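You operate a simulated robot arm through the tools that you are given. There is no shell and no other tool. Be economical: measure what you need, move in short steps, check, and stop when the job is done.

The job below is to be done with a simulated robot arm. You get a single attempt, and the scene is never put back.

TASK
Brush the crumbs off the leaf, slide it in and lock it.
Fine: brush first, and put the brush back. Set down upright: teal hand brush. What is to be rubbed or washed off counts as gone when no trace of it is left.

Only the result counts: the job must be done as asked and must still hold three seconds after the hand-in. Knocking over, shifting, dropping, spilling or breaking anything else fails it.

THE ROBOT
A 6-joint arm with a two-finger parallel gripper, fixed in place. Base frame: the origin is at the foot of the arm, x ahead of it, y to its left, z up; the work surface is at about z = 724. Lengths are in mm, angles in rad, forces in N, time in s.
With the tool pointing down near the work surface it reaches from about 340 to 820 mm from the base axis. Its first joint turns from -2.897 to 2.897 rad. Payload 3.91 kg.
The TCP is the grasp point between the finger pads, 30 mm short of the fingertips. In the tool frame z runs along the fingers and y along their closing line. Largest opening 110 mm; finger width 20, thickness 10; the body of the gripper, 48 by 112 mm, starts 55 mm behind the TCP.
Orientation is told as [roll, pitch, yaw] about the base's x, y, z axes, in that order, counted from this pose: with the fingers straight down and closing along the base's y, the tool's x points along the base's -x, its y along +y and its z along -z.

THE INTERFACE
- The arm moves only by the tool drive_tool. Its argument "rows" is a list that holds one entry, the list of rows, each a list of 7 numbers: the shift along the base's x, y, z in m, then the turn, a rotation vector about the base's x, y, z in rad, then the closure, from 0 (fully open) to 1 (shut). In form: [[[x, y, z, wx, wy, wz, jaw], ...]]. A call has 1 to 12 rows; each row is the pose to reach, as a shift and turn from the pose commanded when the call began. Each row takes 0.2 s and may step no farther than 50 mm and 0.15 rad from the row before; otherwise, or with a gripper value out of range, the whole call is refused. A pose out of reach is approached as far as the arm can. The call stops where the force on the tool passes 50 N (or 10 N more than at its start, if that is more) or the arm is blocked; 0.2 s more then pass. The fingers move at their own pace (about 45 mm/s each) and stop on an object; they squeeze with about 44 N. The grip force told is the motor's: it shows also when the fingers shut on nothing. Time passes only in rows, and 0.2 s behind the last, so rows that repeat a pose let the fingers close. The reply holds the time, the measured pose of the TCP, the force on the tool along the base axes, the opening and the grip force, in the units named above and with some noise, with the torque about the TCP (base axes, N m) and any sound that the robot's microphone picked up.
- Cameras (640 x 400 px; columns grow to the right, rows downward): "scene" is fixed at [53.6, -647.7, 1307.6]; the picture's right is [0.49, -0.87, 0.00], its down [-0.69, -0.39, -0.61] and it looks along [0.53, 0.30, -0.79] (base axes); focal length 229 px, centre (320, 200). "wrist" rides on the gripper at [77, 7, -114] in the tool frame; the picture's right is [-0.09, 1.00, 0.00], its down [-0.80, -0.07, -0.59] and it looks along [-0.59, -0.05, 0.80] (tool axes); focal length 270 px, centre (320, 200). There is no depth. A picture from a camera that has moved, and an enlarged one, comes with that camera's place and axes in the base frame and with its lens. The place of the scene camera against the robot may be out by one fixed shift of up to 12 mm in any direction.
- capture(camera): a new picture of that camera. No time passes.
- lift_body(by): slides the trunk up (or, below 0, down) by that many mm; the arm rides with it, the base frame stays. It gives what a move gives, with no picture.
- inspect(camera, box): a new picture of the part [left, top, right, bottom] of that camera's present view, enlarged. No time passes.
- job_done(): hands the job in; it is judged then, once.

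Go step by step. Nothing tells you positions but the pictures and the camera data: compare them with the known pose of the tool, close in by small moves and look again before you grip or let go. The budget is 120 turns and 84 pictures, counting those below and the enlarged ones. Unless the task says otherwise, let go and move clear before handing in, and close with one line.

The tools are called after "Request:" by a JSON object that holds its "name" and its "arguments". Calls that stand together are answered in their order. drive_tool: Moves the arm, as the interface text tells. Its arguments: {"type":"object","properties":{"rows":{"type":"array"}},"required":["rows"]} The other tools are called the same way: lift_body (by) slides the trunk up or down; capture (camera) takes a picture; inspect (camera, box) takes an enlarged picture of a part of a camera's view; job_done () hands the job in.

At the start:

```text
t: 0.0
tcp_pos: [478.0, -306.5, 1021.9]
orientation: [0.0, 0.0, 0.001]
contact_force: [0.5, -0.2, -0.1]
wrist_torque: [-0.01, -0.04, -0.01]
gripper_width: 110.0
grip_force: 0.0
trunk travel left (down, up): [-525.0, 85.0]
```

scene: 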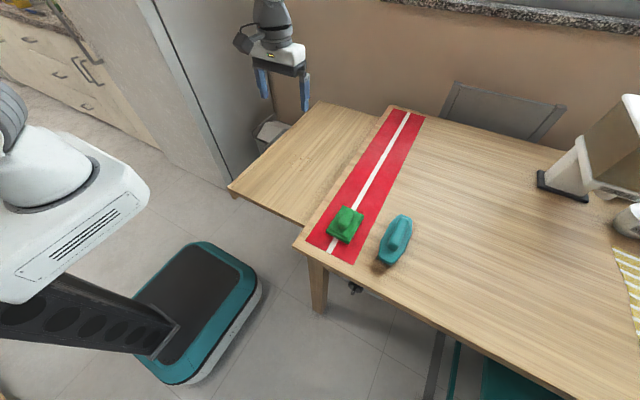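
wrist: 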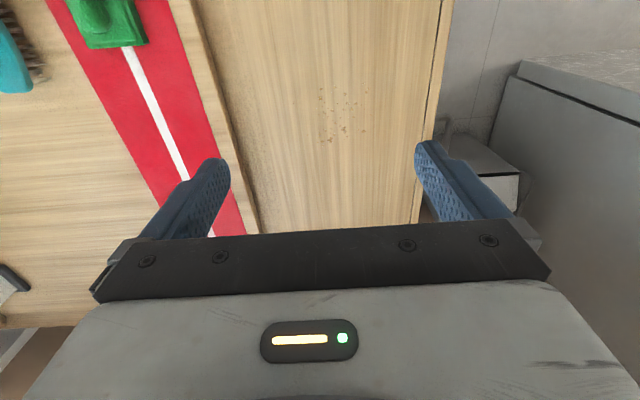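

I see a table with a pulled-out leaf carrying crumbs, a red runner with a green block and a teal brush. First I'll take closer looks.

Request:
{"name": "inspect", "arguments": {"camera": "scene", "box": [220, 90, 460, 300]}}

Request:
{"name": "inspect", "arguments": {"camera": "scene", "box": [300, 180, 430, 300]}}

Request:
{"name": "inspect", "arguments": {"camera": "wrist", "box": [0, 0, 460, 250]}}

```text
1.90 times, centred on (340, 195) of scene
camera zoom: at [53.6, -647.7, 1307.6], right [0.49, -0.87, 0.0], down [-0.69, -0.39, -0.61], along [0.53, 0.3, -0.79], focal length 436 px, centre (282, 210)
```

zoom: 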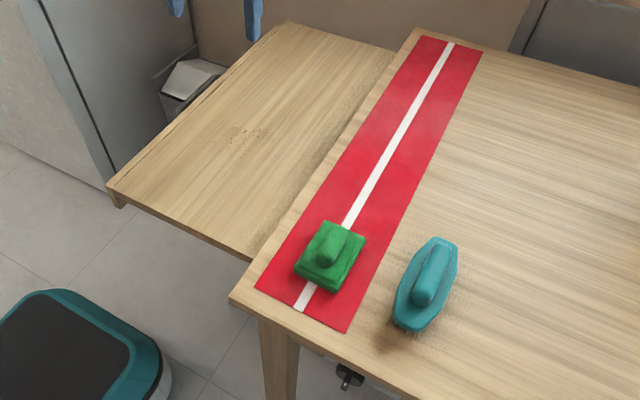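

```text
3.33 times, centred on (365, 240) of scene
camera zoom: at [53.6, -647.7, 1307.6], right [0.49, -0.87, 0.0], down [-0.69, -0.39, -0.61], along [0.53, 0.3, -0.79], focal length 763 px, centre (170, 67)
```

zoom: 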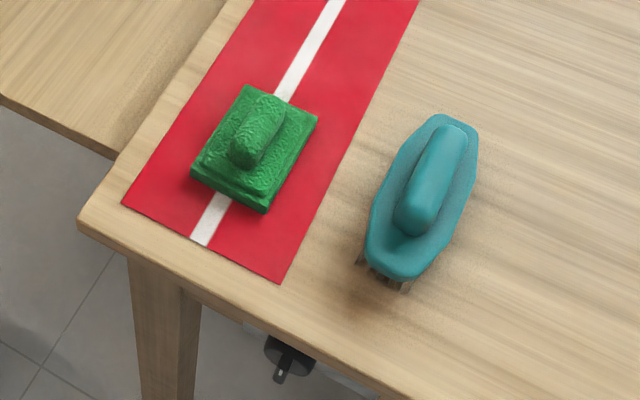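

```text
1.39 times, centred on (230, 125) of wrist
camera zoom: at [401.0, -300.6, 1136.0], right [0.09, 1.0, 0.0], down [0.8, -0.07, 0.59], along [0.59, -0.05, -0.8], focal length 376 px, centre (445, 304)
```

zoom: 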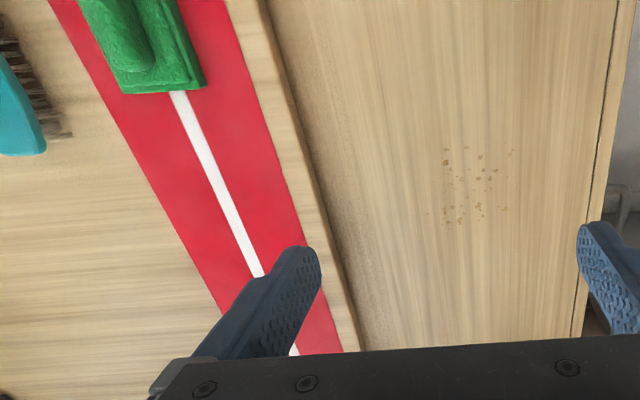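

Request:
{"name": "inspect", "arguments": {"camera": "scene", "box": [335, 270, 375, 300]}}

Request:
{"name": "inspect", "arguments": {"camera": "scene", "box": [220, 90, 330, 210]}}

Request:
{"name": "drive_tool", "arguments": {"rows": [[[-0.04, -0.02, 0, 0, 0, 0, 0], [-0.08, -0.04, 0, 0, 0, 0, 0], [-0.1, -0.08, 0, 0, 0, 0, 0], [-0.1, -0.12, 0, 0, 0, 0, 0], [-0.1, -0.16, 0, 0, 0, 0, 0], [-0.1, -0.2, 0, 0, 0, 0, 0], [-0.12, -0.24, 0, 0, 0, 0, 0], [-0.14, -0.28, 0, 0, 0, 0, 0], [-0.16, -0.3, 0, 0, 0, 0, 0]]]}}

```text
13.33 times, centred on (355, 285) of scene
camera zoom: at [53.6, -647.7, 1307.6], right [0.49, -0.87, 0.0], down [-0.69, -0.39, -0.61], along [0.53, 0.3, -0.79], focal length 3052 px, centre (-147, -933)
```

zoom: 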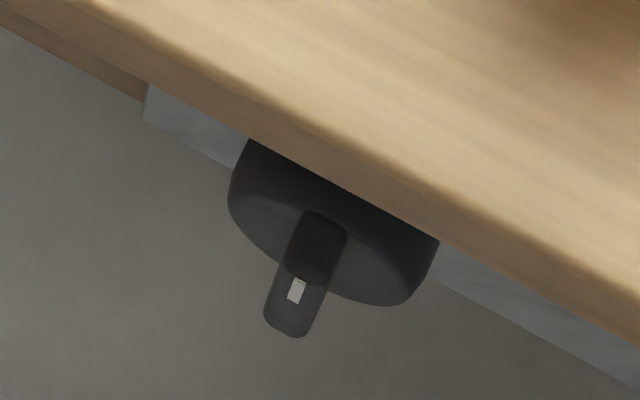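

```text
3.33 times, centred on (275, 150) of scene
camera zoom: at [53.6, -647.7, 1307.6], right [0.49, -0.87, 0.0], down [-0.69, -0.39, -0.61], along [0.53, 0.3, -0.79], focal length 763 px, centre (470, 367)
```

zoom: 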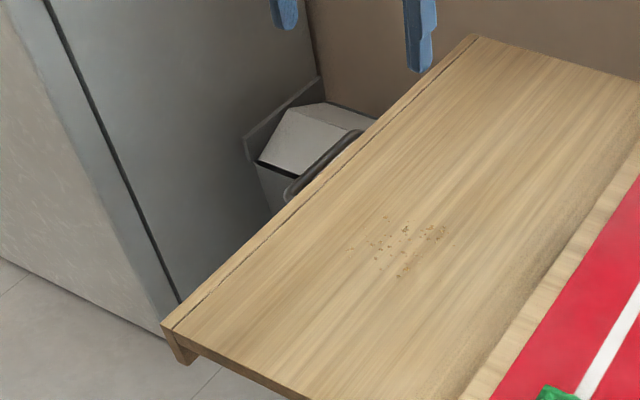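

```text
t: 2.0
tcp_pos: [316.8, -609.1, 1020.1]
orientation: [-0.001, 0.001, 0.0]
contact_force: [-0.4, -0.4, 0.0]
wrist_torque: [0.0, -0.03, -0.04]
gripper_width: 109.9
grip_force: 0.1
trunk travel left (down, up): [-525.0, 85.0]
```

The lock looks like a black disc with a lever on the table's near face; I look at it with the wrist camera.

Request:
{"name": "drive_tool", "arguments": {"rows": [[[-0.03, -0.02, -0.04, 0, 0, 0, 0], [-0.06, -0.03, -0.08, 0, 0, 0, 0], [-0.08, -0.03, -0.1, 0, 0, 0, 0]]]}}

Request:
{"name": "capture", "arguments": {"camera": "wrist"}}

```text
refused: row 1 steps farther than a row can; nothing moved
```

```text
76 pictures are left
camera wrist: at [240.3, -603.2, 1134.8], right [0.09, 1.0, 0.0], down [0.8, -0.07, 0.59], along [0.59, -0.05, -0.8], focal length 270 px, centre (320, 200)
```

wrist: 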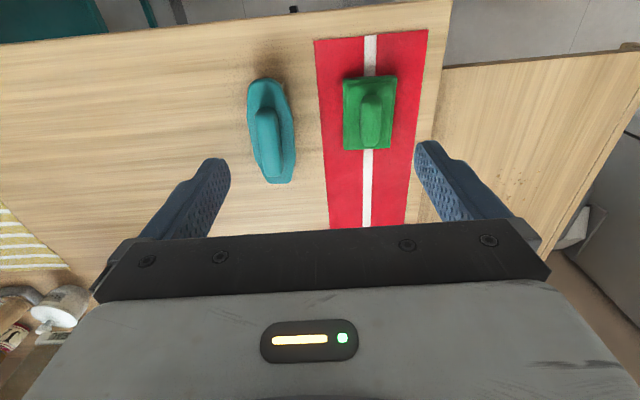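

The lever lock is under the near table edge at about (245,-637), brush at about (400,-690) lying along x, leaf outer edge at y≈-120 with a handle near x≈660. I move above the brush.

Request:
{"name": "drive_tool", "arguments": {"rows": [[[0.02, -0.02, -0.035, 0, 0, 0, 0], [0.04, -0.04, -0.07, 0, 0, 0, 0], [0.06, -0.06, -0.105, 0, 0, 0, 0], [0.083, -0.083, -0.14, 0, 0, 0, 0], [0.083, -0.083, -0.17, 0, 0, 0, 0]]]}}

Request:
{"name": "capture", "arguments": {"camera": "wrist"}}

Request:
{"name": "capture", "arguments": {"camera": "scene"}}

```text
t: 3.2
tcp_pos: [399.3, -691.4, 849.4]
orientation: [0.003, 0.001, 0.001]
contact_force: [-0.9, -0.4, -1.3]
wrist_torque: [0.01, -0.02, 0.0]
gripper_width: 110.1
grip_force: 0.0
trunk travel left (down, up): [-525.0, 85.0]
```

```text
75 pictures are left
camera wrist: at [323.5, -685.5, 963.6], right [0.09, 1.0, 0.0], down [0.8, -0.07, 0.59], along [0.59, -0.05, -0.8], focal length 270 px, centre (320, 200)
```

wrist: 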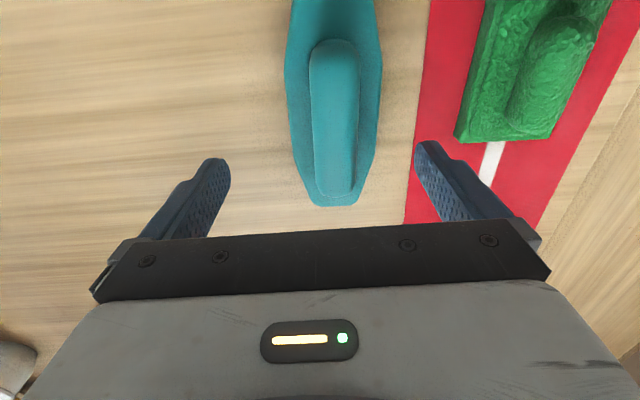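

```text
74 pictures are left
```

scene: 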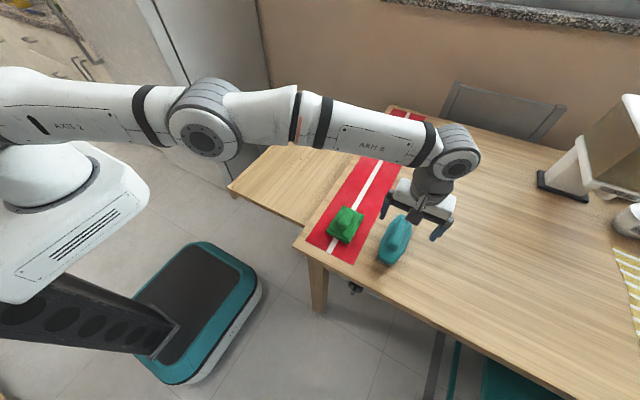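

Request:
{"name": "drive_tool", "arguments": {"rows": [[[0, 0.009, -0.02, 0, 0, -0.03, 0], [0, 0.009, -0.04, 0, 0, -0.03, 0]]]}}

Request:
{"name": "capture", "arguments": {"camera": "wrist"}}

Request:
{"name": "inspect", "arguments": {"camera": "scene", "box": [330, 170, 480, 290]}}

```text
t: 3.8
tcp_pos: [400.7, -680.2, 809.2]
orientation: [0.0, -0.001, -0.029]
contact_force: [-0.2, 0.5, 0.6]
wrist_torque: [-0.05, 0.02, -0.01]
gripper_width: 110.1
grip_force: 0.0
trunk travel left (down, up): [-525.0, 85.0]
```

```text
73 pictures are left
camera wrist: at [323.8, -671.9, 923.7], right [0.12, 0.99, 0.0], down [0.8, -0.09, 0.59], along [0.59, -0.07, -0.8], focal length 270 px, centre (320, 200)
```

wrist: 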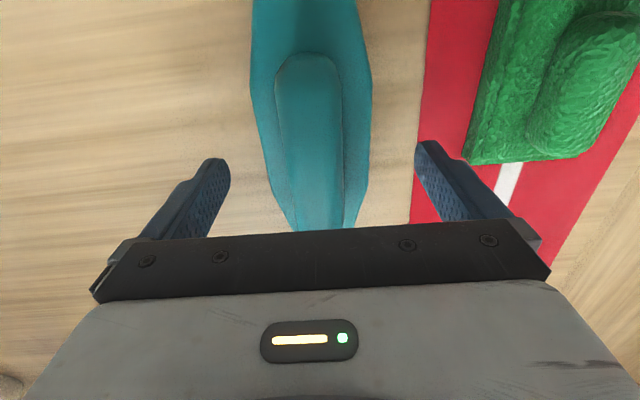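

```text
3.33 times, centred on (405, 230) of scene
camera zoom: at [53.6, -647.7, 1307.6], right [0.49, -0.87, 0.0], down [-0.69, -0.39, -0.61], along [0.53, 0.3, -0.79], focal length 763 px, centre (37, 100)
```

zoom: 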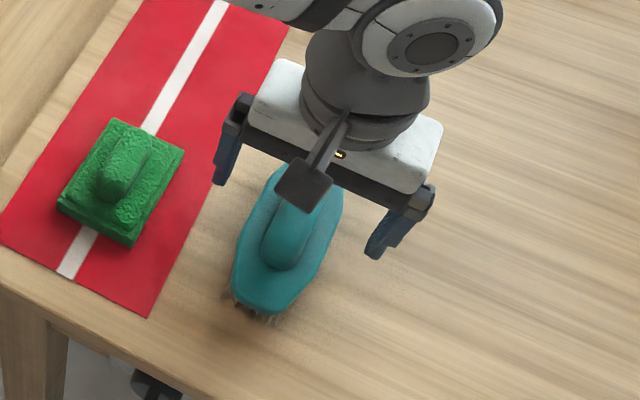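

Request:
{"name": "drive_tool", "arguments": {"rows": [[[0, 0, -0.01, 0, 0, 0.03, 0], [0, 0, -0.02, 0, 0, 0.03, 0]]]}}

Request:
{"name": "inspect", "arguments": {"camera": "scene", "box": [370, 190, 450, 260]}}

Request:
{"name": "capture", "arguments": {"camera": "wrist"}}

```text
t: 4.4
tcp_pos: [402.1, -681.0, 790.7]
orientation: [0.001, -0.001, 0.002]
contact_force: [0.2, 0.3, 0.3]
wrist_torque: [0.01, -0.03, 0.03]
gripper_width: 109.9
grip_force: 0.1
trunk travel left (down, up): [-525.0, 85.0]
```

```text
5.71 times, centred on (410, 225) of scene
camera zoom: at [53.6, -647.7, 1307.6], right [0.49, -0.87, 0.0], down [-0.69, -0.39, -0.61], along [0.53, 0.3, -0.79], focal length 1308 px, centre (-194, 57)
```

zoom: 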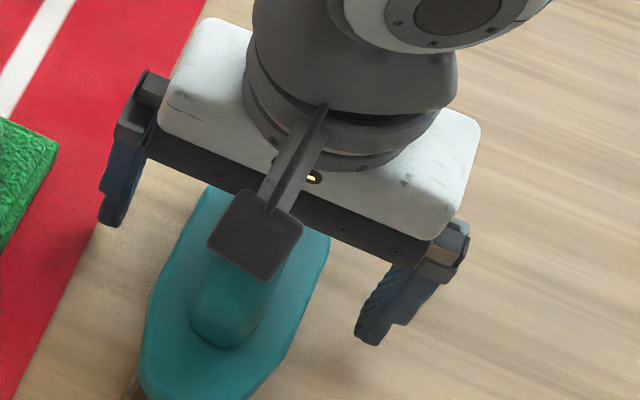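

```text
70 pictures are left
camera wrist: at [324.7, -674.1, 904.3], right [0.09, 1.0, 0.0], down [0.8, -0.07, 0.59], along [0.59, -0.05, -0.8], focal length 270 px, centre (320, 200)
```

wrist: 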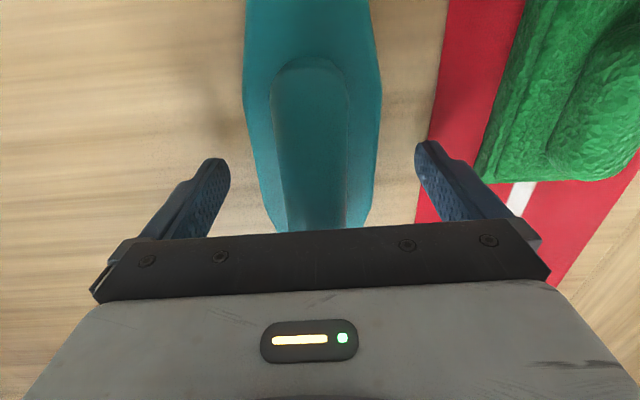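

Request:
{"name": "drive_tool", "arguments": {"rows": [[[0, 0, -0.005, 0, 0, 0, 0], [0, 0, -0.01, 0, 0, 0, 0]]]}}

```text
t: 5.0
tcp_pos: [401.0, -682.8, 779.7]
orientation: [-0.002, 0.0, 0.001]
contact_force: [0.5, 0.8, 1.8]
wrist_torque: [-0.05, -0.04, 0.02]
gripper_width: 110.0
grip_force: 0.2
trunk travel left (down, up): [-525.0, 85.0]
```

Request:
{"name": "drive_tool", "arguments": {"rows": [[[0, 0, 0.005, 0, 0, 0, 0.2], [0, 0, 0.005, 0, 0, 0, 0.4], [0, 0, 0.005, 0, 0, 0, 0.5], [0, 0, 0.005, 0, 0, 0, 0.5], [0, 0, 0.005, 0, 0, 0, 0.5]]]}}

Request:
{"name": "capture", "arguments": {"camera": "wrist"}}

```text
t: 6.2
tcp_pos: [400.3, -681.4, 785.3]
orientation: [0.001, -0.001, 0.0]
contact_force: [-0.3, 0.0, 0.6]
wrist_torque: [0.03, -0.02, -0.08]
gripper_width: 56.2
grip_force: 43.8
trunk travel left (down, up): [-525.0, 85.0]
```

```text
69 pictures are left
camera wrist: at [323.5, -675.2, 900.3], right [0.09, 1.0, 0.0], down [0.8, -0.07, 0.59], along [0.59, -0.05, -0.8], focal length 270 px, centre (320, 200)
```

wrist: 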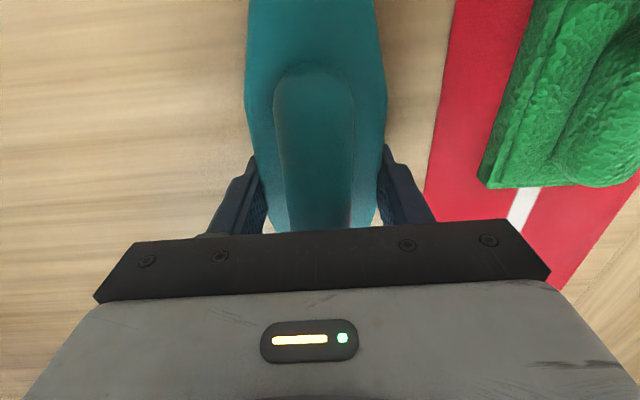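

Request:
{"name": "drive_tool", "arguments": {"rows": [[[0, 0, 0, 0, 0, 0, 0.4], [0, 0, 0, 0, 0, 0, 0.35], [0, 0, 0.006, 0, 0, 0, 0.35], [0, 0, 0.012, 0, 0, 0, 0.35], [0, 0, 0.012, 0, 0, 0, 0.5], [0, 0, 0.012, 0, 0, 0, 0.55], [0, 0, 0.012, 0, 0, 0, 0.55]]]}}

```text
t: 7.8
tcp_pos: [401.2, -680.6, 800.1]
orientation: [0.001, -0.002, -0.001]
contact_force: [-0.1, -0.8, -0.2]
wrist_torque: [0.03, 0.01, -0.01]
gripper_width: 55.5
grip_force: 44.0
trunk travel left (down, up): [-525.0, 85.0]
```

Request:
{"name": "drive_tool", "arguments": {"rows": [[[0, 0, 0, 0, 0, 0, 0.4], [0, 0, 0, 0, 0, 0, 0.35], [0, 0, 0.006, 0, 0, 0, 0.35], [0, 0, 0.012, 0, 0, 0, 0.35], [0, 0, 0.012, 0, 0, 0, 0.5], [0, 0, 0.012, 0, 0, 0, 0.6], [0, 0, 0.012, 0, 0, 0, 0.6], [0, 0, 0.012, 0, 0, 0, 0.6]]]}}

Request:
{"name": "capture", "arguments": {"camera": "wrist"}}

```text
t: 9.6
tcp_pos: [400.7, -681.6, 810.7]
orientation: [0.001, 0.0, 0.002]
contact_force: [0.8, 0.2, 0.9]
wrist_torque: [-0.04, -0.03, -0.06]
gripper_width: 55.4
grip_force: 43.8
trunk travel left (down, up): [-525.0, 85.0]
```

```text
68 pictures are left
camera wrist: at [323.7, -674.6, 925.4], right [0.09, 1.0, 0.0], down [0.8, -0.07, 0.59], along [0.59, -0.05, -0.8], focal length 270 px, centre (320, 200)
```

wrist: 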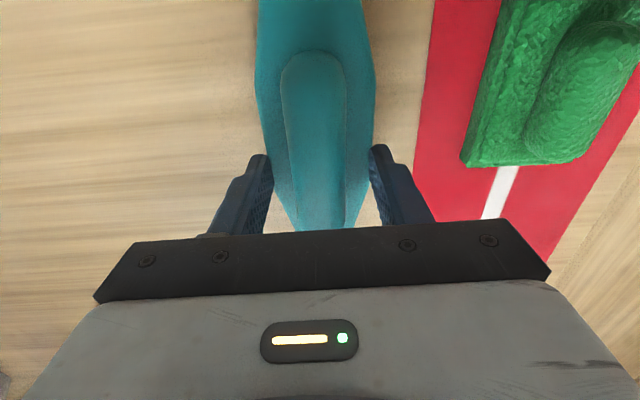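

Request:
{"name": "drive_tool", "arguments": {"rows": [[[0, 0, 0, 0, 0, 0, 0.4], [0, 0, 0, 0, 0, 0, 0.4], [0, 0, 0.005, 0, 0, 0, 0.4], [0, 0, 0.01, 0, 0, 0, 0.4], [0, 0, 0.01, 0, 0, 0, 0.5], [0, 0, 0.01, 0, 0, 0, 0.6], [0, 0, 0.01, 0, 0, 0, 0.6], [0, 0, 0.01, 0, 0, 0, 0.6]]]}}

Request:
{"name": "capture", "arguments": {"camera": "wrist"}}

```text
t: 11.4
tcp_pos: [399.8, -681.2, 821.1]
orientation: [0.001, 0.001, -0.001]
contact_force: [0.0, 0.3, 0.3]
wrist_torque: [0.0, -0.01, 0.0]
gripper_width: 43.8
grip_force: 0.0
trunk travel left (down, up): [-525.0, 85.0]
```

```text
67 pictures are left
camera wrist: at [323.7, -674.2, 935.7], right [0.09, 1.0, 0.0], down [0.8, -0.07, 0.59], along [0.59, -0.05, -0.8], focal length 270 px, centre (320, 200)
```

wrist: 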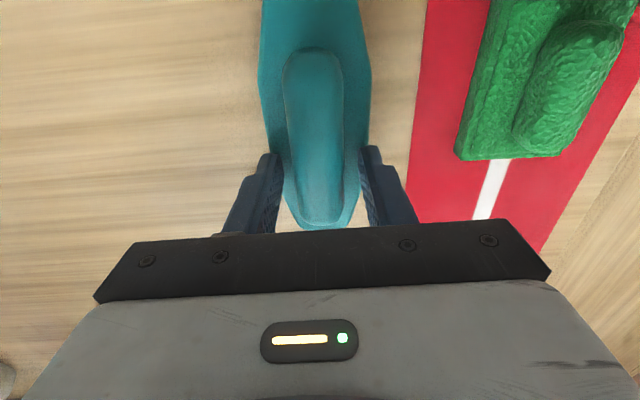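

Request:
{"name": "drive_tool", "arguments": {"rows": [[[0, 0, -0.003, 0, 0, 0, 0.7], [0, 0, -0.003, 0, 0, 0, 0.85], [0, 0, -0.003, 0, 0, 0, 1], [0, 0, -0.003, 0, 0, 0, 1], [0, 0, -0.003, 0, 0, 0, 1]]]}}

Request:
{"name": "capture", "arguments": {"camera": "wrist"}}

```text
t: 12.6
tcp_pos: [402.0, -680.2, 819.1]
orientation: [-0.003, -0.001, 0.001]
contact_force: [2.1, -0.9, 13.8]
wrist_torque: [0.1, 0.08, -0.34]
gripper_width: 26.6
grip_force: 44.0
trunk travel left (down, up): [-525.0, 85.0]
```

```text
66 pictures are left
camera wrist: at [323.9, -673.4, 934.3], right [0.09, 1.0, 0.0], down [0.8, -0.07, 0.6], along [0.59, -0.05, -0.8], focal length 270 px, centre (320, 200)
```

wrist: 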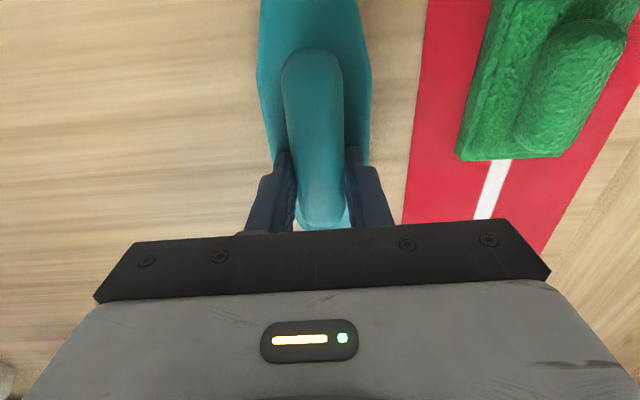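

Handle gripped (26.6 mm). I lift straight up and check that the brush comes along.

Request:
{"name": "drive_tool", "arguments": {"rows": [[[0, 0, 0.02, 0, 0, 0, 1], [0, 0, 0.05, 0, 0, 0, 1], [0, 0, 0.09, 0, 0, 0, 1], [0, 0, 0.13, 0, 0, 0, 1]]]}}

Request:
{"name": "capture", "arguments": {"camera": "wrist"}}

Request:
{"name": "inspect", "arguments": {"camera": "scene", "box": [330, 130, 480, 290]}}

```text
t: 13.6
tcp_pos: [400.2, -680.6, 948.6]
orientation: [0.001, -0.001, 0.001]
contact_force: [0.6, 1.3, -1.2]
wrist_torque: [0.0, -0.03, 0.0]
gripper_width: 26.3
grip_force: 43.7
trunk travel left (down, up): [-525.0, 85.0]
```

```text
65 pictures are left
camera wrist: at [323.1, -674.8, 1062.9], right [0.09, 1.0, 0.0], down [0.8, -0.07, 0.59], along [0.59, -0.05, -0.8], focal length 270 px, centre (320, 200)
```

wrist: 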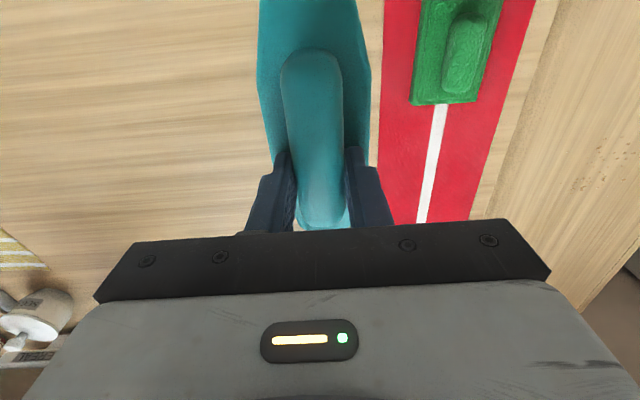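

```text
2.50 times, centred on (405, 210) of scene
camera zoom: at [53.6, -647.7, 1307.6], right [0.49, -0.87, 0.0], down [-0.69, -0.39, -0.61], along [0.53, 0.3, -0.79], focal length 572 px, centre (108, 175)
```

zoom: 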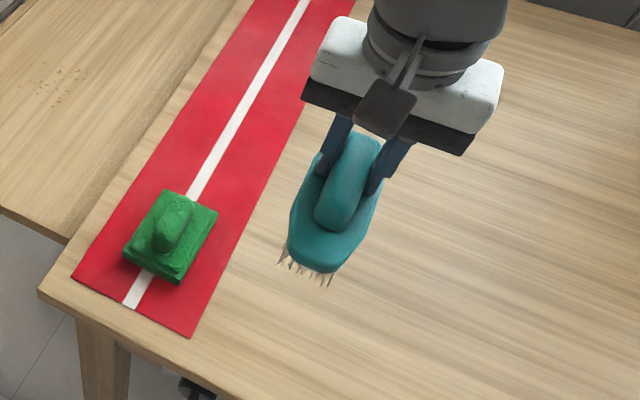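

The brush is held level. I carry it high over to the table side of the crumbs (about x 553, y -380).

Request:
{"name": "drive_tool", "arguments": {"rows": [[[0.02, 0.04, 0, 0, 0, 0, 1], [0.04, 0.08, 0, 0, 0, 0, 1], [0.06, 0.12, 0, 0, 0, 0, 1], [0.08, 0.16, 0, 0, 0, 0, 1], [0.1, 0.2, 0, 0, 0, 0, 1], [0.12, 0.24, 0, 0, 0, 0, 1], [0.14, 0.28, 0, 0, 0, 0, 1], [0.153, 0.3, 0, 0, 0, 0, 1]]]}}

Request:
{"name": "capture", "arguments": {"camera": "wrist"}}

Request:
{"name": "capture", "arguments": {"camera": "scene"}}

```text
t: 15.4
tcp_pos: [551.0, -381.0, 949.0]
orientation: [-0.001, 0.0, 0.0]
contact_force: [1.3, 0.9, -0.3]
wrist_torque: [0.02, -0.01, 0.01]
gripper_width: 26.2
grip_force: 44.1
trunk travel left (down, up): [-525.0, 85.0]
```

```text
63 pictures are left
camera wrist: at [474.9, -374.1, 1062.9], right [0.09, 1.0, 0.0], down [0.8, -0.07, 0.59], along [0.59, -0.05, -0.8], focal length 270 px, centre (320, 200)
```

wrist: 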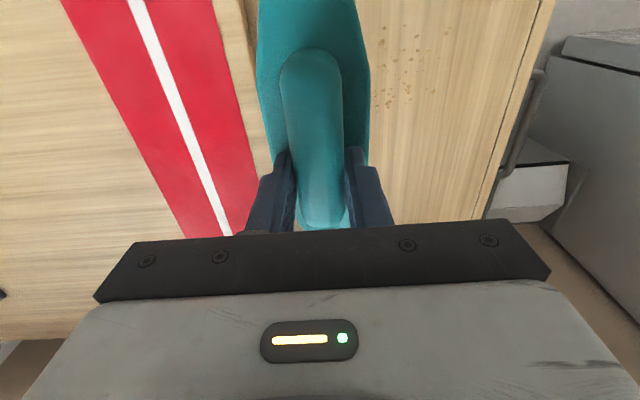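

```text
62 pictures are left
```

scene: 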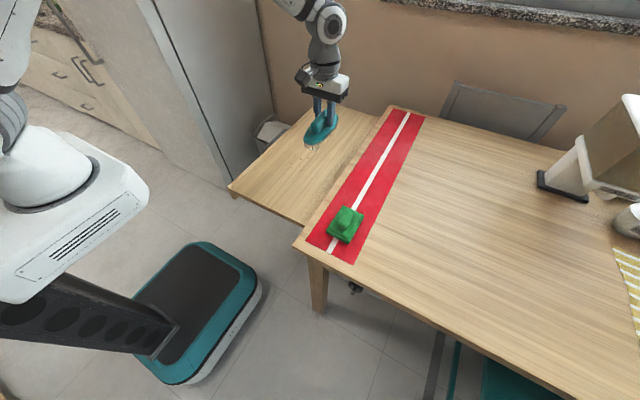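

Request:
{"name": "drive_tool", "arguments": {"rows": [[[0, 0, -0.04, 0, 0, 0, 1], [0, 0, -0.08, 0, 0, 0, 1], [0, 0, -0.11, 0, 0, 0, 1], [0, 0, -0.12, 0, 0, 0, 1]]]}}

Request:
{"name": "drive_tool", "arguments": {"rows": [[[0, 0, -0.004, 0, 0, 0, 1], [0, 0, -0.008, 0, 0, 0, 1]]]}}

Request:
{"name": "drive_tool", "arguments": {"rows": [[[0, 0, -0.003, 0, 0, 0, 1], [0, 0, -0.006, 0, 0, 0, 1]]]}}

```text
t: 16.4
tcp_pos: [553.4, -381.2, 830.0]
orientation: [0.0, 0.0, 0.002]
contact_force: [0.3, -0.5, -1.0]
wrist_torque: [0.0, 0.0, 0.01]
gripper_width: 26.4
grip_force: 44.1
trunk travel left (down, up): [-525.0, 85.0]
```

```text
t: 17.0
tcp_pos: [554.8, -380.3, 819.9]
orientation: [0.002, 0.0, 0.0]
contact_force: [-0.1, -0.8, -1.3]
wrist_torque: [0.01, -0.06, 0.0]
gripper_width: 26.4
grip_force: 44.1
trunk travel left (down, up): [-525.0, 85.0]
```

```text
t: 17.6
tcp_pos: [553.9, -382.0, 813.7]
orientation: [0.0, 0.001, 0.001]
contact_force: [0.1, 0.6, 0.0]
wrist_torque: [0.0, 0.01, -0.04]
gripper_width: 26.1
grip_force: 44.3
trunk travel left (down, up): [-525.0, 85.0]
```

Request:
{"name": "drive_tool", "arguments": {"rows": [[[0, 0, -0.003, 0, 0, 0, 1], [0, 0, -0.006, 0, 0, 0, 1]]]}}

Request:
{"name": "inspect", "arguments": {"camera": "scene", "box": [270, 90, 390, 190]}}

```text
t: 18.2
tcp_pos: [554.9, -380.6, 808.3]
orientation: [-0.001, 0.001, 0.0]
contact_force: [-0.6, -0.8, -1.2]
wrist_torque: [0.02, -0.02, -0.02]
gripper_width: 26.6
grip_force: 44.2
trunk travel left (down, up): [-525.0, 85.0]
```

```text
4.00 times, centred on (330, 140) of scene
camera zoom: at [53.6, -647.7, 1307.6], right [0.49, -0.87, 0.0], down [-0.69, -0.39, -0.61], along [0.53, 0.3, -0.79], focal length 916 px, centre (280, 440)
```

zoom: 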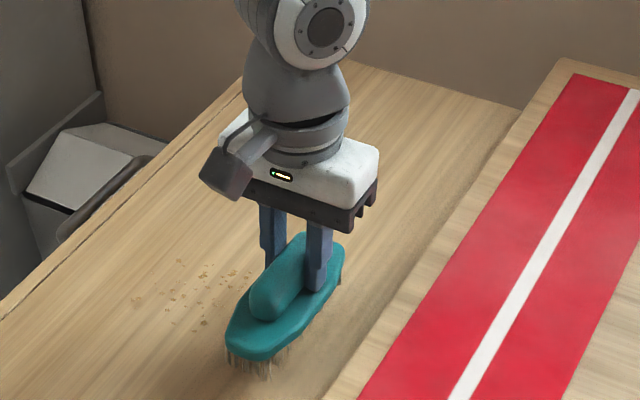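

Request:
{"name": "drive_tool", "arguments": {"rows": [[[0, 0, -0.003, 0, 0, 0, 1], [0, 0, -0.006, 0, 0, 0, 1]]]}}

Request:
{"name": "drive_tool", "arguments": {"rows": [[[0, 0, -0.003, 0, 0, 0, 1], [0, 0, -0.006, 0, 0, 0, 1]]]}}

```text
t: 18.8
tcp_pos: [554.5, -381.7, 802.4]
orientation: [0.0, 0.001, 0.0]
contact_force: [-0.6, -0.2, -1.0]
wrist_torque: [-0.01, 0.0, -0.01]
gripper_width: 26.2
grip_force: 44.1
trunk travel left (down, up): [-525.0, 85.0]
```

```text
t: 19.4
tcp_pos: [554.0, -382.7, 796.6]
orientation: [0.0, -0.001, -0.001]
contact_force: [0.6, -0.5, -2.0]
wrist_torque: [0.01, 0.02, -0.04]
gripper_width: 26.8
grip_force: 43.9
trunk travel left (down, up): [-525.0, 85.0]
```

Request:
{"name": "drive_tool", "arguments": {"rows": [[[0, 0, -0.003, 0, 0, 0, 1], [0, 0, -0.005, 0, 0, 0, 1]]]}}

Request:
{"name": "drive_tool", "arguments": {"rows": [[[0, 0, -0.003, 0, 0, 0, 1], [0, 0, -0.005, 0, 0, 0, 1]]]}}

Request:
{"name": "inspect", "arguments": {"camera": "scene", "box": [270, 90, 390, 190]}}

```text
t: 20.0
tcp_pos: [554.4, -381.5, 794.9]
orientation: [-0.004, -0.003, 0.003]
contact_force: [-1.4, -0.4, 25.0]
wrist_torque: [0.34, 1.31, 0.0]
gripper_width: 26.4
grip_force: 43.8
trunk travel left (down, up): [-525.0, 85.0]
```

```text
t: 20.6
tcp_pos: [556.0, -382.4, 792.9]
orientation: [-0.007, -0.01, 0.002]
contact_force: [-0.3, 0.2, 21.6]
wrist_torque: [0.61, 1.62, -0.07]
gripper_width: 26.5
grip_force: 43.8
trunk travel left (down, up): [-525.0, 85.0]
stopped in row 2: the force on the tool passed its limit at 52 N (the readings are from after the stop); the commanded pose is now the measured one
```

```text
4.00 times, centred on (330, 140) of scene
camera zoom: at [53.6, -647.7, 1307.6], right [0.49, -0.87, 0.0], down [-0.69, -0.39, -0.61], along [0.53, 0.3, -0.79], focal length 916 px, centre (280, 440)
```

zoom: 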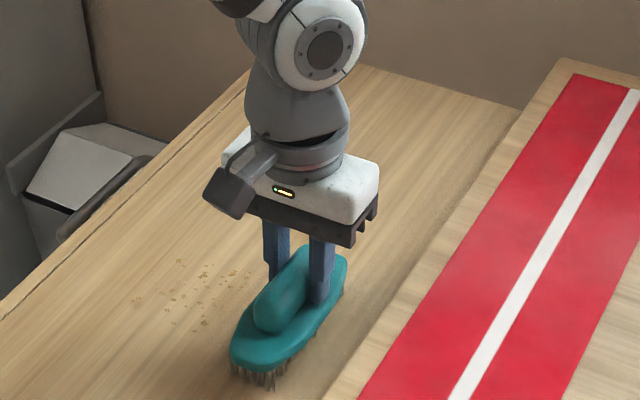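

Request:
{"name": "drive_tool", "arguments": {"rows": [[[0, 0.0, 0.001, 0, 0, 0, 1], [0, 0.02, 0.001, 0, 0, 0, 1], [0, 0.045, 0.001, 0, 0, 0, 1], [0, 0.07, 0.001, 0, 0, 0, 1], [0, 0.095, 0.001, 0, 0, 0, 1]]]}}

Request:
{"name": "inspect", "arguments": {"camera": "scene", "box": [250, 90, 370, 190]}}

```text
t: 21.8
tcp_pos: [556.1, -290.5, 793.1]
orientation: [-0.008, -0.011, 0.002]
contact_force: [0.5, -8.5, 41.8]
wrist_torque: [0.31, 1.36, 0.46]
gripper_width: 26.1
grip_force: 43.6
trunk travel left (down, up): [-525.0, 85.0]
```

```text
4.00 times, centred on (310, 140) of scene
camera zoom: at [53.6, -647.7, 1307.6], right [0.49, -0.87, 0.0], down [-0.69, -0.39, -0.61], along [0.53, 0.3, -0.79], focal length 916 px, centre (360, 440)
```

zoom: 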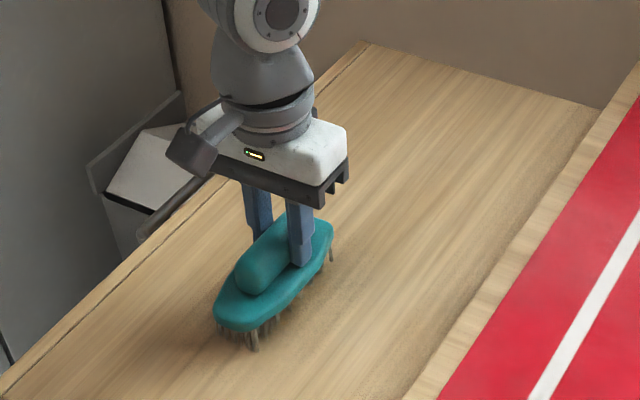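

Request:
{"name": "drive_tool", "arguments": {"rows": [[[0, 0.02, 0.0015, 0, 0, 0, 1], [0, 0.045, 0.0015, 0, 0, 0, 1], [0, 0.07, 0.0015, 0, 0, 0, 1], [0, 0.095, 0.0015, 0, 0, 0, 1], [0, 0.12, 0.0015, 0, 0, 0, 1], [0, 0.145, 0.0015, 0, 0, 0, 1]]]}}

Request:
{"name": "capture", "arguments": {"camera": "wrist"}}

Request:
{"name": "inspect", "arguments": {"camera": "scene", "box": [230, 90, 350, 190]}}

```text
t: 23.1
tcp_pos: [556.2, -142.8, 793.8]
orientation: [-0.005, -0.008, 0.004]
contact_force: [1.4, -7.8, 36.0]
wrist_torque: [-0.45, -0.01, 0.08]
gripper_width: 26.4
grip_force: 44.1
trunk travel left (down, up): [-525.0, 85.0]
```

```text
58 pictures are left
camera wrist: at [477.3, -136.2, 907.4], right [0.09, 1.0, 0.0], down [0.8, -0.07, 0.6], along [0.6, -0.06, -0.8], focal length 270 px, centre (320, 200)
```

wrist: 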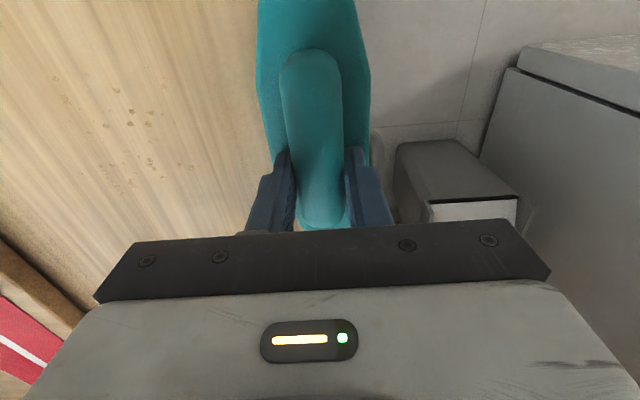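

```text
4.00 times, centred on (290, 140) of scene
camera zoom: at [53.6, -647.7, 1307.6], right [0.49, -0.87, 0.0], down [-0.69, -0.39, -0.61], along [0.53, 0.3, -0.79], focal length 916 px, centre (440, 440)
```

zoom: 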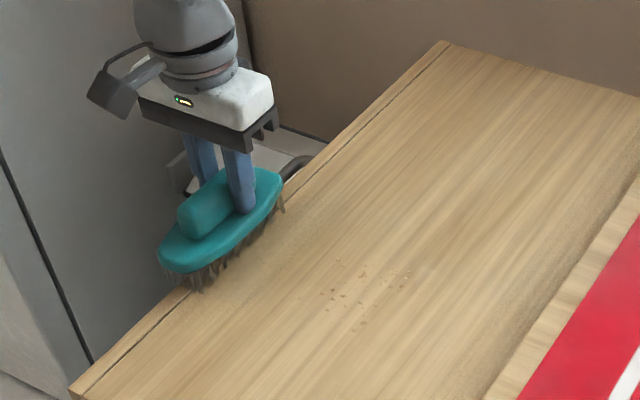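

The crumbs have thinned but stay in place, so they wear off with rubbing passes. I go back and forth over the patch.

Request:
{"name": "drive_tool", "arguments": {"rows": [[[0, -0.03, 0.0005, 0, 0, 0, 1], [0, -0.06, 0.0005, 0, 0, 0, 1], [0, -0.09, 0.0005, 0, 0, 0, 1], [0, -0.12, 0.0005, 0, 0, 0, 1], [0, -0.15, 0.0005, 0, 0, 0, 1], [0, -0.18, 0.0005, 0, 0, 0, 1], [0, -0.21, 0.0005, 0, 0, 0, 1], [0, -0.225, 0.0005, 0, 0, 0, 1]]]}}

Request:
{"name": "drive_tool", "arguments": {"rows": [[[0, 0.03, 0, 0, 0, 0, 1], [0, 0.06, 0, 0, 0, 0, 1], [0, 0.09, 0, 0, 0, 0, 1], [0, 0.12, 0, 0, 0, 0, 1], [0, 0.15, 0, 0, 0, 0, 1], [0, 0.18, 0, 0, 0, 0, 1], [0, 0.21, 0, 0, 0, 0, 1], [0, 0.225, 0, 0, 0, 0, 1]]]}}

Request:
{"name": "capture", "arguments": {"camera": "wrist"}}

```text
t: 24.9
tcp_pos: [554.8, -367.3, 793.9]
orientation: [-0.005, -0.006, 0.003]
contact_force: [0.2, 8.3, 20.9]
wrist_torque: [0.77, 0.91, -0.4]
gripper_width: 26.0
grip_force: 43.9
trunk travel left (down, up): [-525.0, 85.0]
```

```text
t: 26.5
tcp_pos: [554.5, -177.5, 794.2]
orientation: [-0.009, -0.015, -0.002]
contact_force: [-6.4, -8.6, 19.5]
wrist_torque: [-0.03, 0.78, -0.04]
gripper_width: 26.5
grip_force: 44.4
trunk travel left (down, up): [-525.0, 85.0]
stopped in row 7: the force on the tool passed its limit at 81 N (the readings are from after the stop); the commanded pose is now the measured one
```

```text
56 pictures are left
camera wrist: at [475.7, -169.7, 907.5], right [0.09, 1.0, -0.01], down [0.79, -0.07, 0.61], along [0.6, -0.06, -0.79], focal length 270 px, centre (320, 200)
```

wrist: 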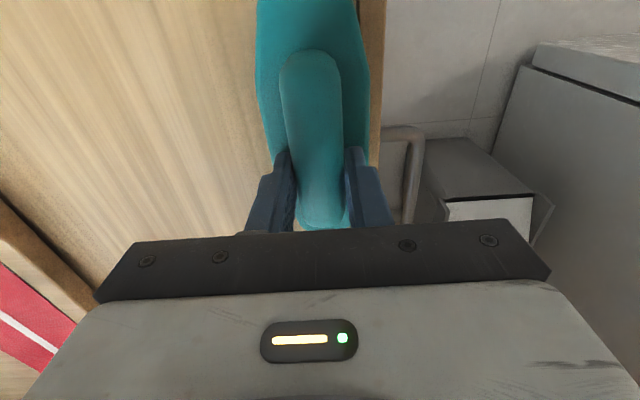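

Request:
{"name": "drive_tool", "arguments": {"rows": [[[0, 0, 0.02, 0, 0, 0, 1], [0, 0, 0.06, 0, 0, 0, 1], [0, 0.02, 0.1, 0, 0, 0, 1], [0, 0.04, 0.14, 0, 0, 0, 1]]]}}

Request:
{"name": "inspect", "arguments": {"camera": "wrist", "box": [40, 0, 400, 225]}}

Request:
{"name": "inspect", "arguments": {"camera": "scene", "box": [220, 90, 380, 220]}}

```text
t: 27.5
tcp_pos: [552.5, -136.5, 927.7]
orientation: [-0.011, -0.01, 0.001]
contact_force: [0.3, -0.2, -1.3]
wrist_torque: [-0.02, 0.02, -0.01]
gripper_width: 26.8
grip_force: 44.0
trunk travel left (down, up): [-525.0, 85.0]
```

```text
1.78 times, centred on (220, 112) of wrist
camera zoom: at [473.9, -128.6, 1042.5], right [0.09, 1.0, -0.01], down [0.79, -0.06, 0.6], along [0.6, -0.06, -0.8], focal length 480 px, centre (498, 356)
```

zoom: 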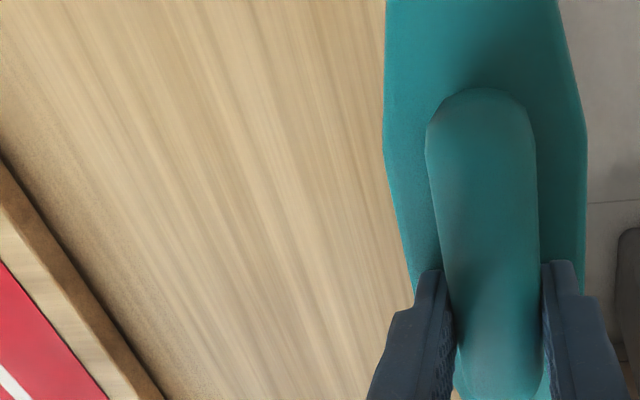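

```text
3.08 times, centred on (300, 155) of scene
camera zoom: at [53.6, -647.7, 1307.6], right [0.49, -0.87, 0.0], down [-0.69, -0.39, -0.61], along [0.53, 0.3, -0.79], focal length 704 px, centre (382, 338)
```

zoom: 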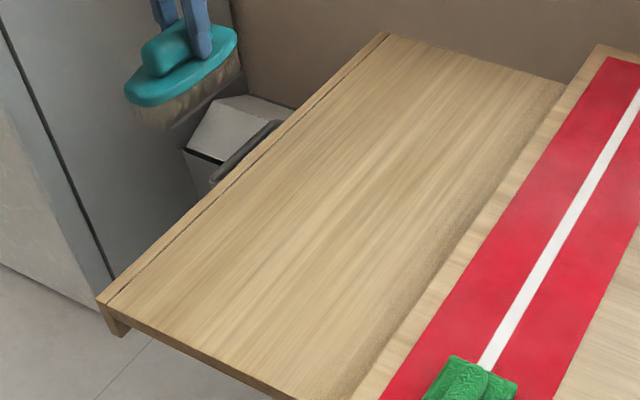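

The leaf is clean. Now I return the brush to its place, going high.

Request:
{"name": "drive_tool", "arguments": {"rows": [[[0, -0.04, 0.02, 0.011, 0.01, 0, 1], [-0.0, -0.085, 0.02, 0.011, 0.01, 0, 1], [-0.0, -0.13, 0.02, 0.011, 0.01, 0, 1], [-0.015, -0.175, 0.02, 0.011, 0.01, 0, 1], [-0.03, -0.22, 0.02, 0.011, 0.01, 0, 1], [-0.045, -0.265, 0.02, 0.011, 0.01, 0, 1], [-0.06, -0.31, 0.02, 0.011, 0.01, 0, 1], [-0.075, -0.355, 0.02, 0.011, 0.01, 0, 1], [-0.09, -0.4, 0.02, 0.011, 0.01, 0, 1], [-0.105, -0.445, 0.02, 0.011, 0.01, 0, 1], [-0.12, -0.49, 0.02, 0.011, 0.01, 0, 1], [-0.135, -0.525, 0.02, 0.011, 0.01, 0, 1]]]}}

Request:
{"name": "drive_tool", "arguments": {"rows": [[[-0.0165, -0.0195, 0, 0, 0, 0, 1], [-0.0165, -0.0195, -0.04, 0, 0, 0, 1], [-0.0165, -0.0195, -0.08, 0, 0, 0, 1], [-0.0165, -0.0195, -0.1, 0, 0, 0, 1]]]}}

Request:
{"name": "inspect", "arguments": {"camera": "scene", "box": [300, 180, 450, 300]}}

```text
t: 30.1
tcp_pos: [419.3, -662.6, 951.8]
orientation: [0.004, -0.001, -0.001]
contact_force: [0.0, 0.2, -1.2]
wrist_torque: [0.0, 0.0, -0.02]
gripper_width: 26.5
grip_force: 45.0
trunk travel left (down, up): [-525.0, 85.0]
```

```text
t: 31.1
tcp_pos: [405.1, -682.0, 850.9]
orientation: [0.001, 0.0, 0.001]
contact_force: [-0.3, 0.7, -0.4]
wrist_torque: [0.01, -0.02, 0.01]
gripper_width: 26.4
grip_force: 43.6
trunk travel left (down, up): [-525.0, 85.0]
```

```text
3.33 times, centred on (375, 240) of scene
camera zoom: at [53.6, -647.7, 1307.6], right [0.49, -0.87, 0.0], down [-0.69, -0.39, -0.61], along [0.53, 0.3, -0.79], focal length 763 px, centre (137, 67)
```

zoom: 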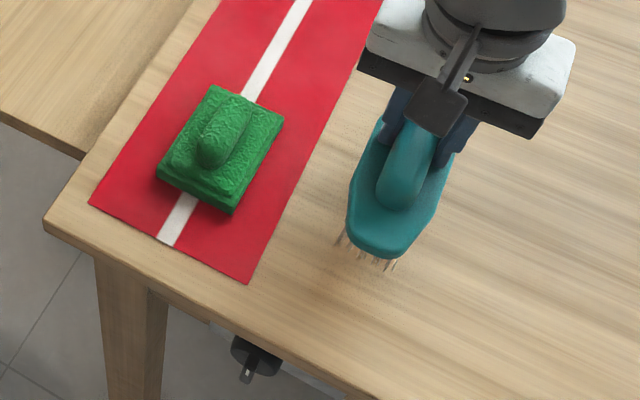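

Request:
{"name": "drive_tool", "arguments": {"rows": [[[-0.003, 0.001, -0.01, 0, 0, 0, 1], [-0.003, 0.001, -0.02, 0, 0, 0, 1], [-0.003, 0.001, -0.026, 0, 0, 0, 1]]]}}

Request:
{"name": "drive_tool", "arguments": {"rows": [[[0, 0, -0.002, 0, 0, 0, 1], [0, 0, -0.004, 0, 0, 0, 1]]]}}

```text
t: 31.9
tcp_pos: [400.9, -679.6, 826.1]
orientation: [0.002, -0.002, 0.001]
contact_force: [0.7, 0.1, -1.3]
wrist_torque: [-0.01, 0.01, 0.0]
gripper_width: 26.3
grip_force: 44.0
trunk travel left (down, up): [-525.0, 85.0]
```

```text
t: 32.5
tcp_pos: [401.4, -680.1, 821.5]
orientation: [0.002, -0.001, -0.001]
contact_force: [-0.2, 0.8, -1.2]
wrist_torque: [0.01, -0.01, 0.04]
gripper_width: 26.4
grip_force: 43.8
trunk travel left (down, up): [-525.0, 85.0]
```

Request:
{"name": "drive_tool", "arguments": {"rows": [[[0, 0, -0.001, 0, 0, 0, 1], [0, 0, -0.002, 0, 0, 0, 1]]]}}

```text
t: 33.1
tcp_pos: [400.4, -679.3, 820.7]
orientation: [0.003, -0.001, -0.001]
contact_force: [0.8, -0.6, 1.3]
wrist_torque: [-0.11, -0.21, -0.06]
gripper_width: 26.3
grip_force: 44.2
trunk travel left (down, up): [-525.0, 85.0]
```

Contact has just begun; one more millimetre, then I open slowly.

Request:
{"name": "drive_tool", "arguments": {"rows": [[[0, 0, -0.001, 0, 0, 0, 1], [0, 0, -0.001, 0, 0, 0, 0.75], [0, 0, -0.001, 0, 0, 0, 0.7], [0, 0, -0.001, 0, 0, 0, 0.6], [0, 0, -0.001, 0, 0, 0, 0.5]]]}}

Request:
{"name": "drive_tool", "arguments": {"rows": [[[0, 0, 0.03, 0, 0, 0, 0.4], [0, 0, 0.07, 0, 0, 0, 0.3], [0, 0, 0.11, 0, 0, 0, 0.3], [-0.02, 0, 0.15, 0, 0, 0, 0.3]]]}}

Request:
{"name": "capture", "arguments": {"camera": "wrist"}}

Request:
{"name": "inspect", "arguments": {"camera": "scene", "box": [300, 180, 430, 300]}}

```text
t: 34.3
tcp_pos: [400.6, -679.4, 821.7]
orientation: [-0.001, -0.002, -0.001]
contact_force: [-0.2, 2.0, 8.2]
wrist_torque: [-0.19, 0.0, 0.0]
gripper_width: 53.8
grip_force: 0.0
trunk travel left (down, up): [-525.0, 85.0]
```

```text
t: 35.3
tcp_pos: [378.5, -680.9, 968.8]
orientation: [0.001, -0.003, 0.001]
contact_force: [-0.1, -0.3, 0.4]
wrist_torque: [-0.03, 0.0, -0.01]
gripper_width: 76.8
grip_force: 0.0
trunk travel left (down, up): [-525.0, 85.0]
```

```text
52 pictures are left
camera wrist: at [301.1, -673.7, 1083.0], right [0.09, 1.0, 0.0], down [0.8, -0.07, 0.6], along [0.59, -0.05, -0.8], focal length 270 px, centre (320, 200)
```

wrist: 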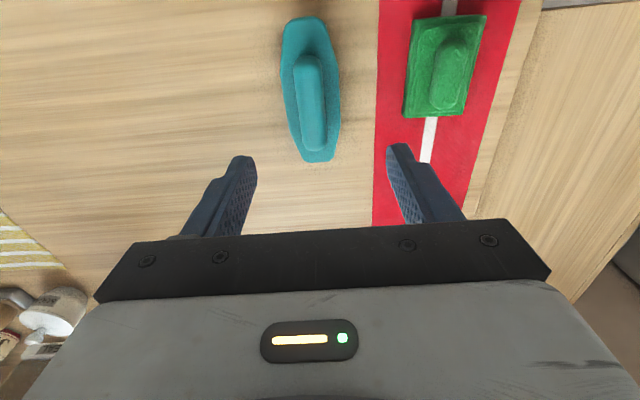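

```text
3.33 times, centred on (365, 240) of scene
camera zoom: at [53.6, -647.7, 1307.6], right [0.49, -0.87, 0.0], down [-0.69, -0.39, -0.61], along [0.53, 0.3, -0.79], focal length 763 px, centre (170, 67)
```

zoom: 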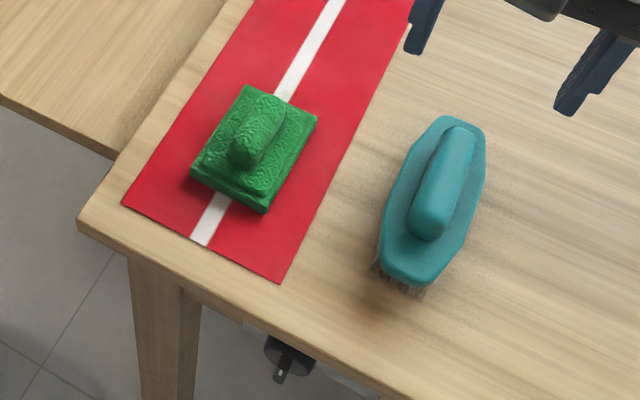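

The brush stands upright where it was. Next I close the jaws and go high to the leaf's outer side to look at its handle.

Request:
{"name": "drive_tool", "arguments": {"rows": [[[0, 0.045, 0, 0, 0, 0, 1], [0, 0.09, 0, 0, 0, 0, 1], [0.01, 0.135, 0, 0, 0, 0, 1], [0.02, 0.18, 0, 0, 0, 0, 1], [0.03, 0.225, 0, 0, 0, 0, 1], [0.04, 0.27, 0, 0, 0, 0, 1], [0.06, 0.31, 0, 0, 0, 0, 1], [0.08, 0.35, 0, 0, 0, 0, 1], [0.1, 0.39, 0, 0, 0, 0, 1], [0.12, 0.43, 0, 0, 0, 0, 1], [0.14, 0.47, 0, 0, 0, 0, 1], [0.16, 0.51, 0, 0, 0, 0, 1]]]}}

Request:
{"name": "capture", "arguments": {"camera": "wrist"}}

```text
t: 37.9
tcp_pos: [547.0, -169.5, 967.0]
orientation: [0.002, 0.001, 0.0]
contact_force: [-0.3, 0.0, -0.2]
wrist_torque: [0.01, 0.04, 0.01]
gripper_width: 0.0
grip_force: 37.6
trunk travel left (down, up): [-525.0, 85.0]
```

```text
50 pictures are left
camera wrist: at [468.6, -163.6, 1081.0], right [0.09, 1.0, 0.0], down [0.8, -0.07, 0.59], along [0.59, -0.05, -0.8], focal length 270 px, centre (320, 200)
```

wrist: 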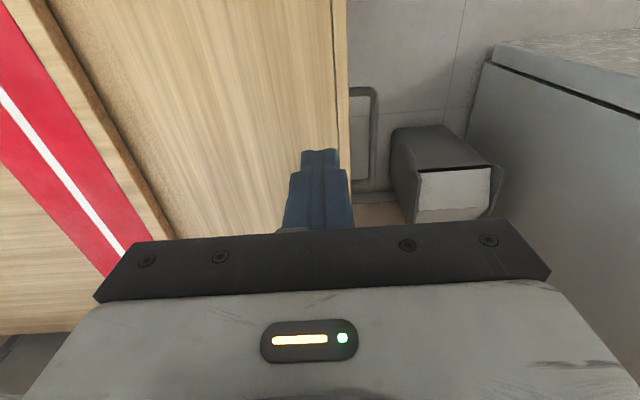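

The pull bar sits at about x 653, y -95, z 690; the bin is well below. I go outside it and descend beyond the bar.

Request:
{"name": "drive_tool", "arguments": {"rows": [[[0.035, 0.035, 0, 0, 0, 0, 1], [0.07, 0.07, 0, 0, 0, 0, 1], [0.106, 0.1, 0, 0, 0, 0, 1], [0.106, 0.12, -0.04, 0, 0, 0, 1], [0.106, 0.12, -0.09, 0, 0, 0, 1], [0.106, 0.12, -0.14, 0, 0, 0, 1], [0.106, 0.12, -0.17, 0, 0, 0, 1]]]}}

Request:
{"name": "capture", "arguments": {"camera": "wrist"}}

Request:
{"name": "inspect", "arguments": {"camera": "scene", "box": [220, 60, 380, 190]}}

```text
t: 39.5
tcp_pos: [648.6, -50.0, 796.1]
orientation: [0.002, -0.001, 0.0]
contact_force: [0.0, -0.4, -0.1]
wrist_torque: [0.0, -0.01, 0.01]
gripper_width: 0.0
grip_force: 38.5
trunk travel left (down, up): [-525.0, 85.0]
```

```text
49 pictures are left
camera wrist: at [571.0, -43.6, 911.8], right [0.09, 1.0, 0.0], down [0.8, -0.07, 0.6], along [0.59, -0.05, -0.8], focal length 270 px, centre (320, 200)
```

wrist: 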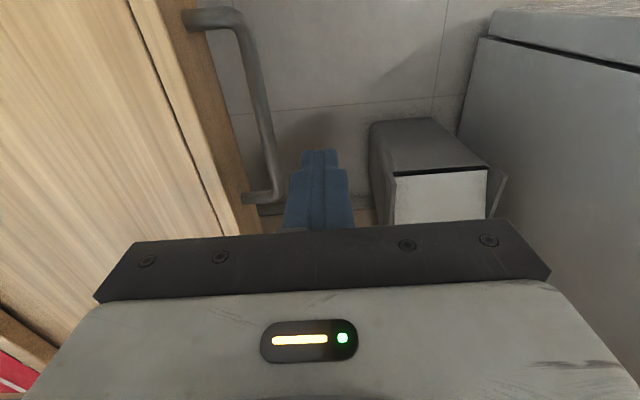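

```text
3.08 times, centred on (300, 125) of scene
camera zoom: at [53.6, -647.7, 1307.6], right [0.49, -0.87, 0.0], down [-0.69, -0.39, -0.61], along [0.53, 0.3, -0.79], focal length 704 px, centre (382, 431)
```

zoom: 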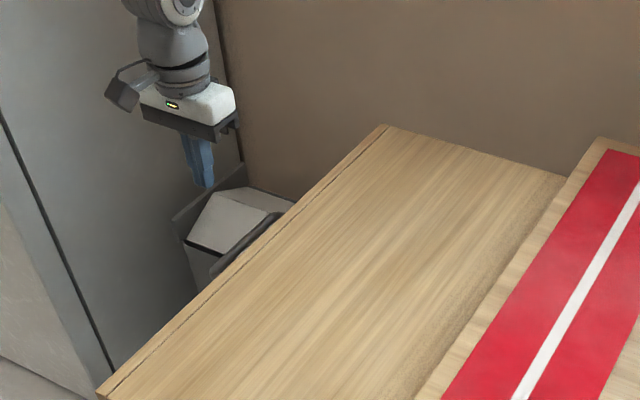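

Request:
{"name": "drive_tool", "arguments": {"rows": [[[0, 0, -0.04, 0, 0, 0, 1], [0, 0, -0.08, 0, 0, 0, 1], [0, 0, -0.104, 0, 0, 0, 1]]]}}

Request:
{"name": "drive_tool", "arguments": {"rows": [[[0, -0.01, 0, 0, 0, 0, 1], [0, -0.02, 0, 0, 0, 0, 1], [0, -0.03, 0, 0, 0, 0, 1], [0, -0.04, 0, 0, 0, 0, 1], [0, -0.05, 0, 0, 0, 0, 1]]]}}

Request:
{"name": "capture", "arguments": {"camera": "wrist"}}

```text
t: 40.3
tcp_pos: [647.9, -49.2, 694.2]
orientation: [0.001, -0.001, -0.001]
contact_force: [1.4, 0.2, -0.1]
wrist_torque: [-0.02, -0.02, 0.04]
gripper_width: 0.1
grip_force: 37.4
trunk travel left (down, up): [-525.0, 85.0]
```

```text
t: 41.4
tcp_pos: [647.4, -83.1, 694.3]
orientation: [0.005, 0.0, 0.005]
contact_force: [1.8, 17.6, 0.2]
wrist_torque: [0.03, -0.01, -0.05]
gripper_width: 0.2
grip_force: 37.6
trunk travel left (down, up): [-525.0, 85.0]
stopped in row 5: the force on the tool passed its limit at 60 N (the readings are from after the stop); the commanded pose is now the measured one
```

```text
47 pictures are left
camera wrist: at [570.4, -77.1, 809.0], right [0.08, 1.0, 0.01], down [0.8, -0.07, 0.59], along [0.59, -0.04, -0.8], focal length 270 px, centre (320, 200)
```

wrist: 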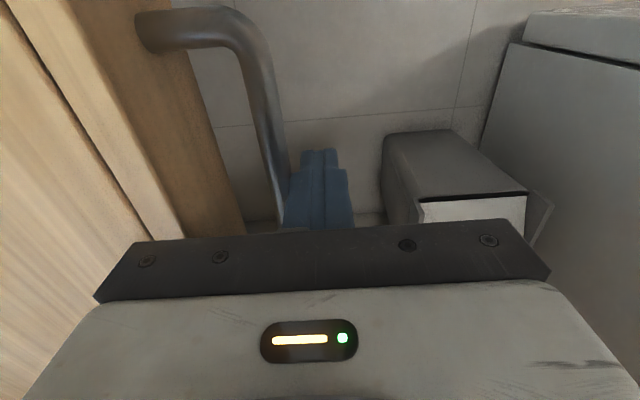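

Request:
{"name": "drive_tool", "arguments": {"rows": [[[0, -0.002, 0, 0, 0, 0, 1], [0, -0.004, 0, 0, 0, 0, 1], [0, -0.006, 0, 0, 0, 0, 1], [0, -0.008, 0, 0, 0, 0, 1], [0, -0.01, 0, 0, 0, 0, 1], [0, -0.012, 0, 0, 0, 0, 1]]]}}

```text
t: 42.0
tcp_pos: [647.6, -82.6, 693.8]
orientation: [0.005, 0.002, 0.008]
contact_force: [-0.8, 15.8, 3.0]
wrist_torque: [-0.04, 0.0, -0.13]
gripper_width: 0.0
grip_force: 37.7
trunk travel left (down, up): [-525.0, 85.0]
stopped in row 3: the force on the tool passed its limit at 53 N (the readings are from after the stop); the commanded pose is now the measured one
```

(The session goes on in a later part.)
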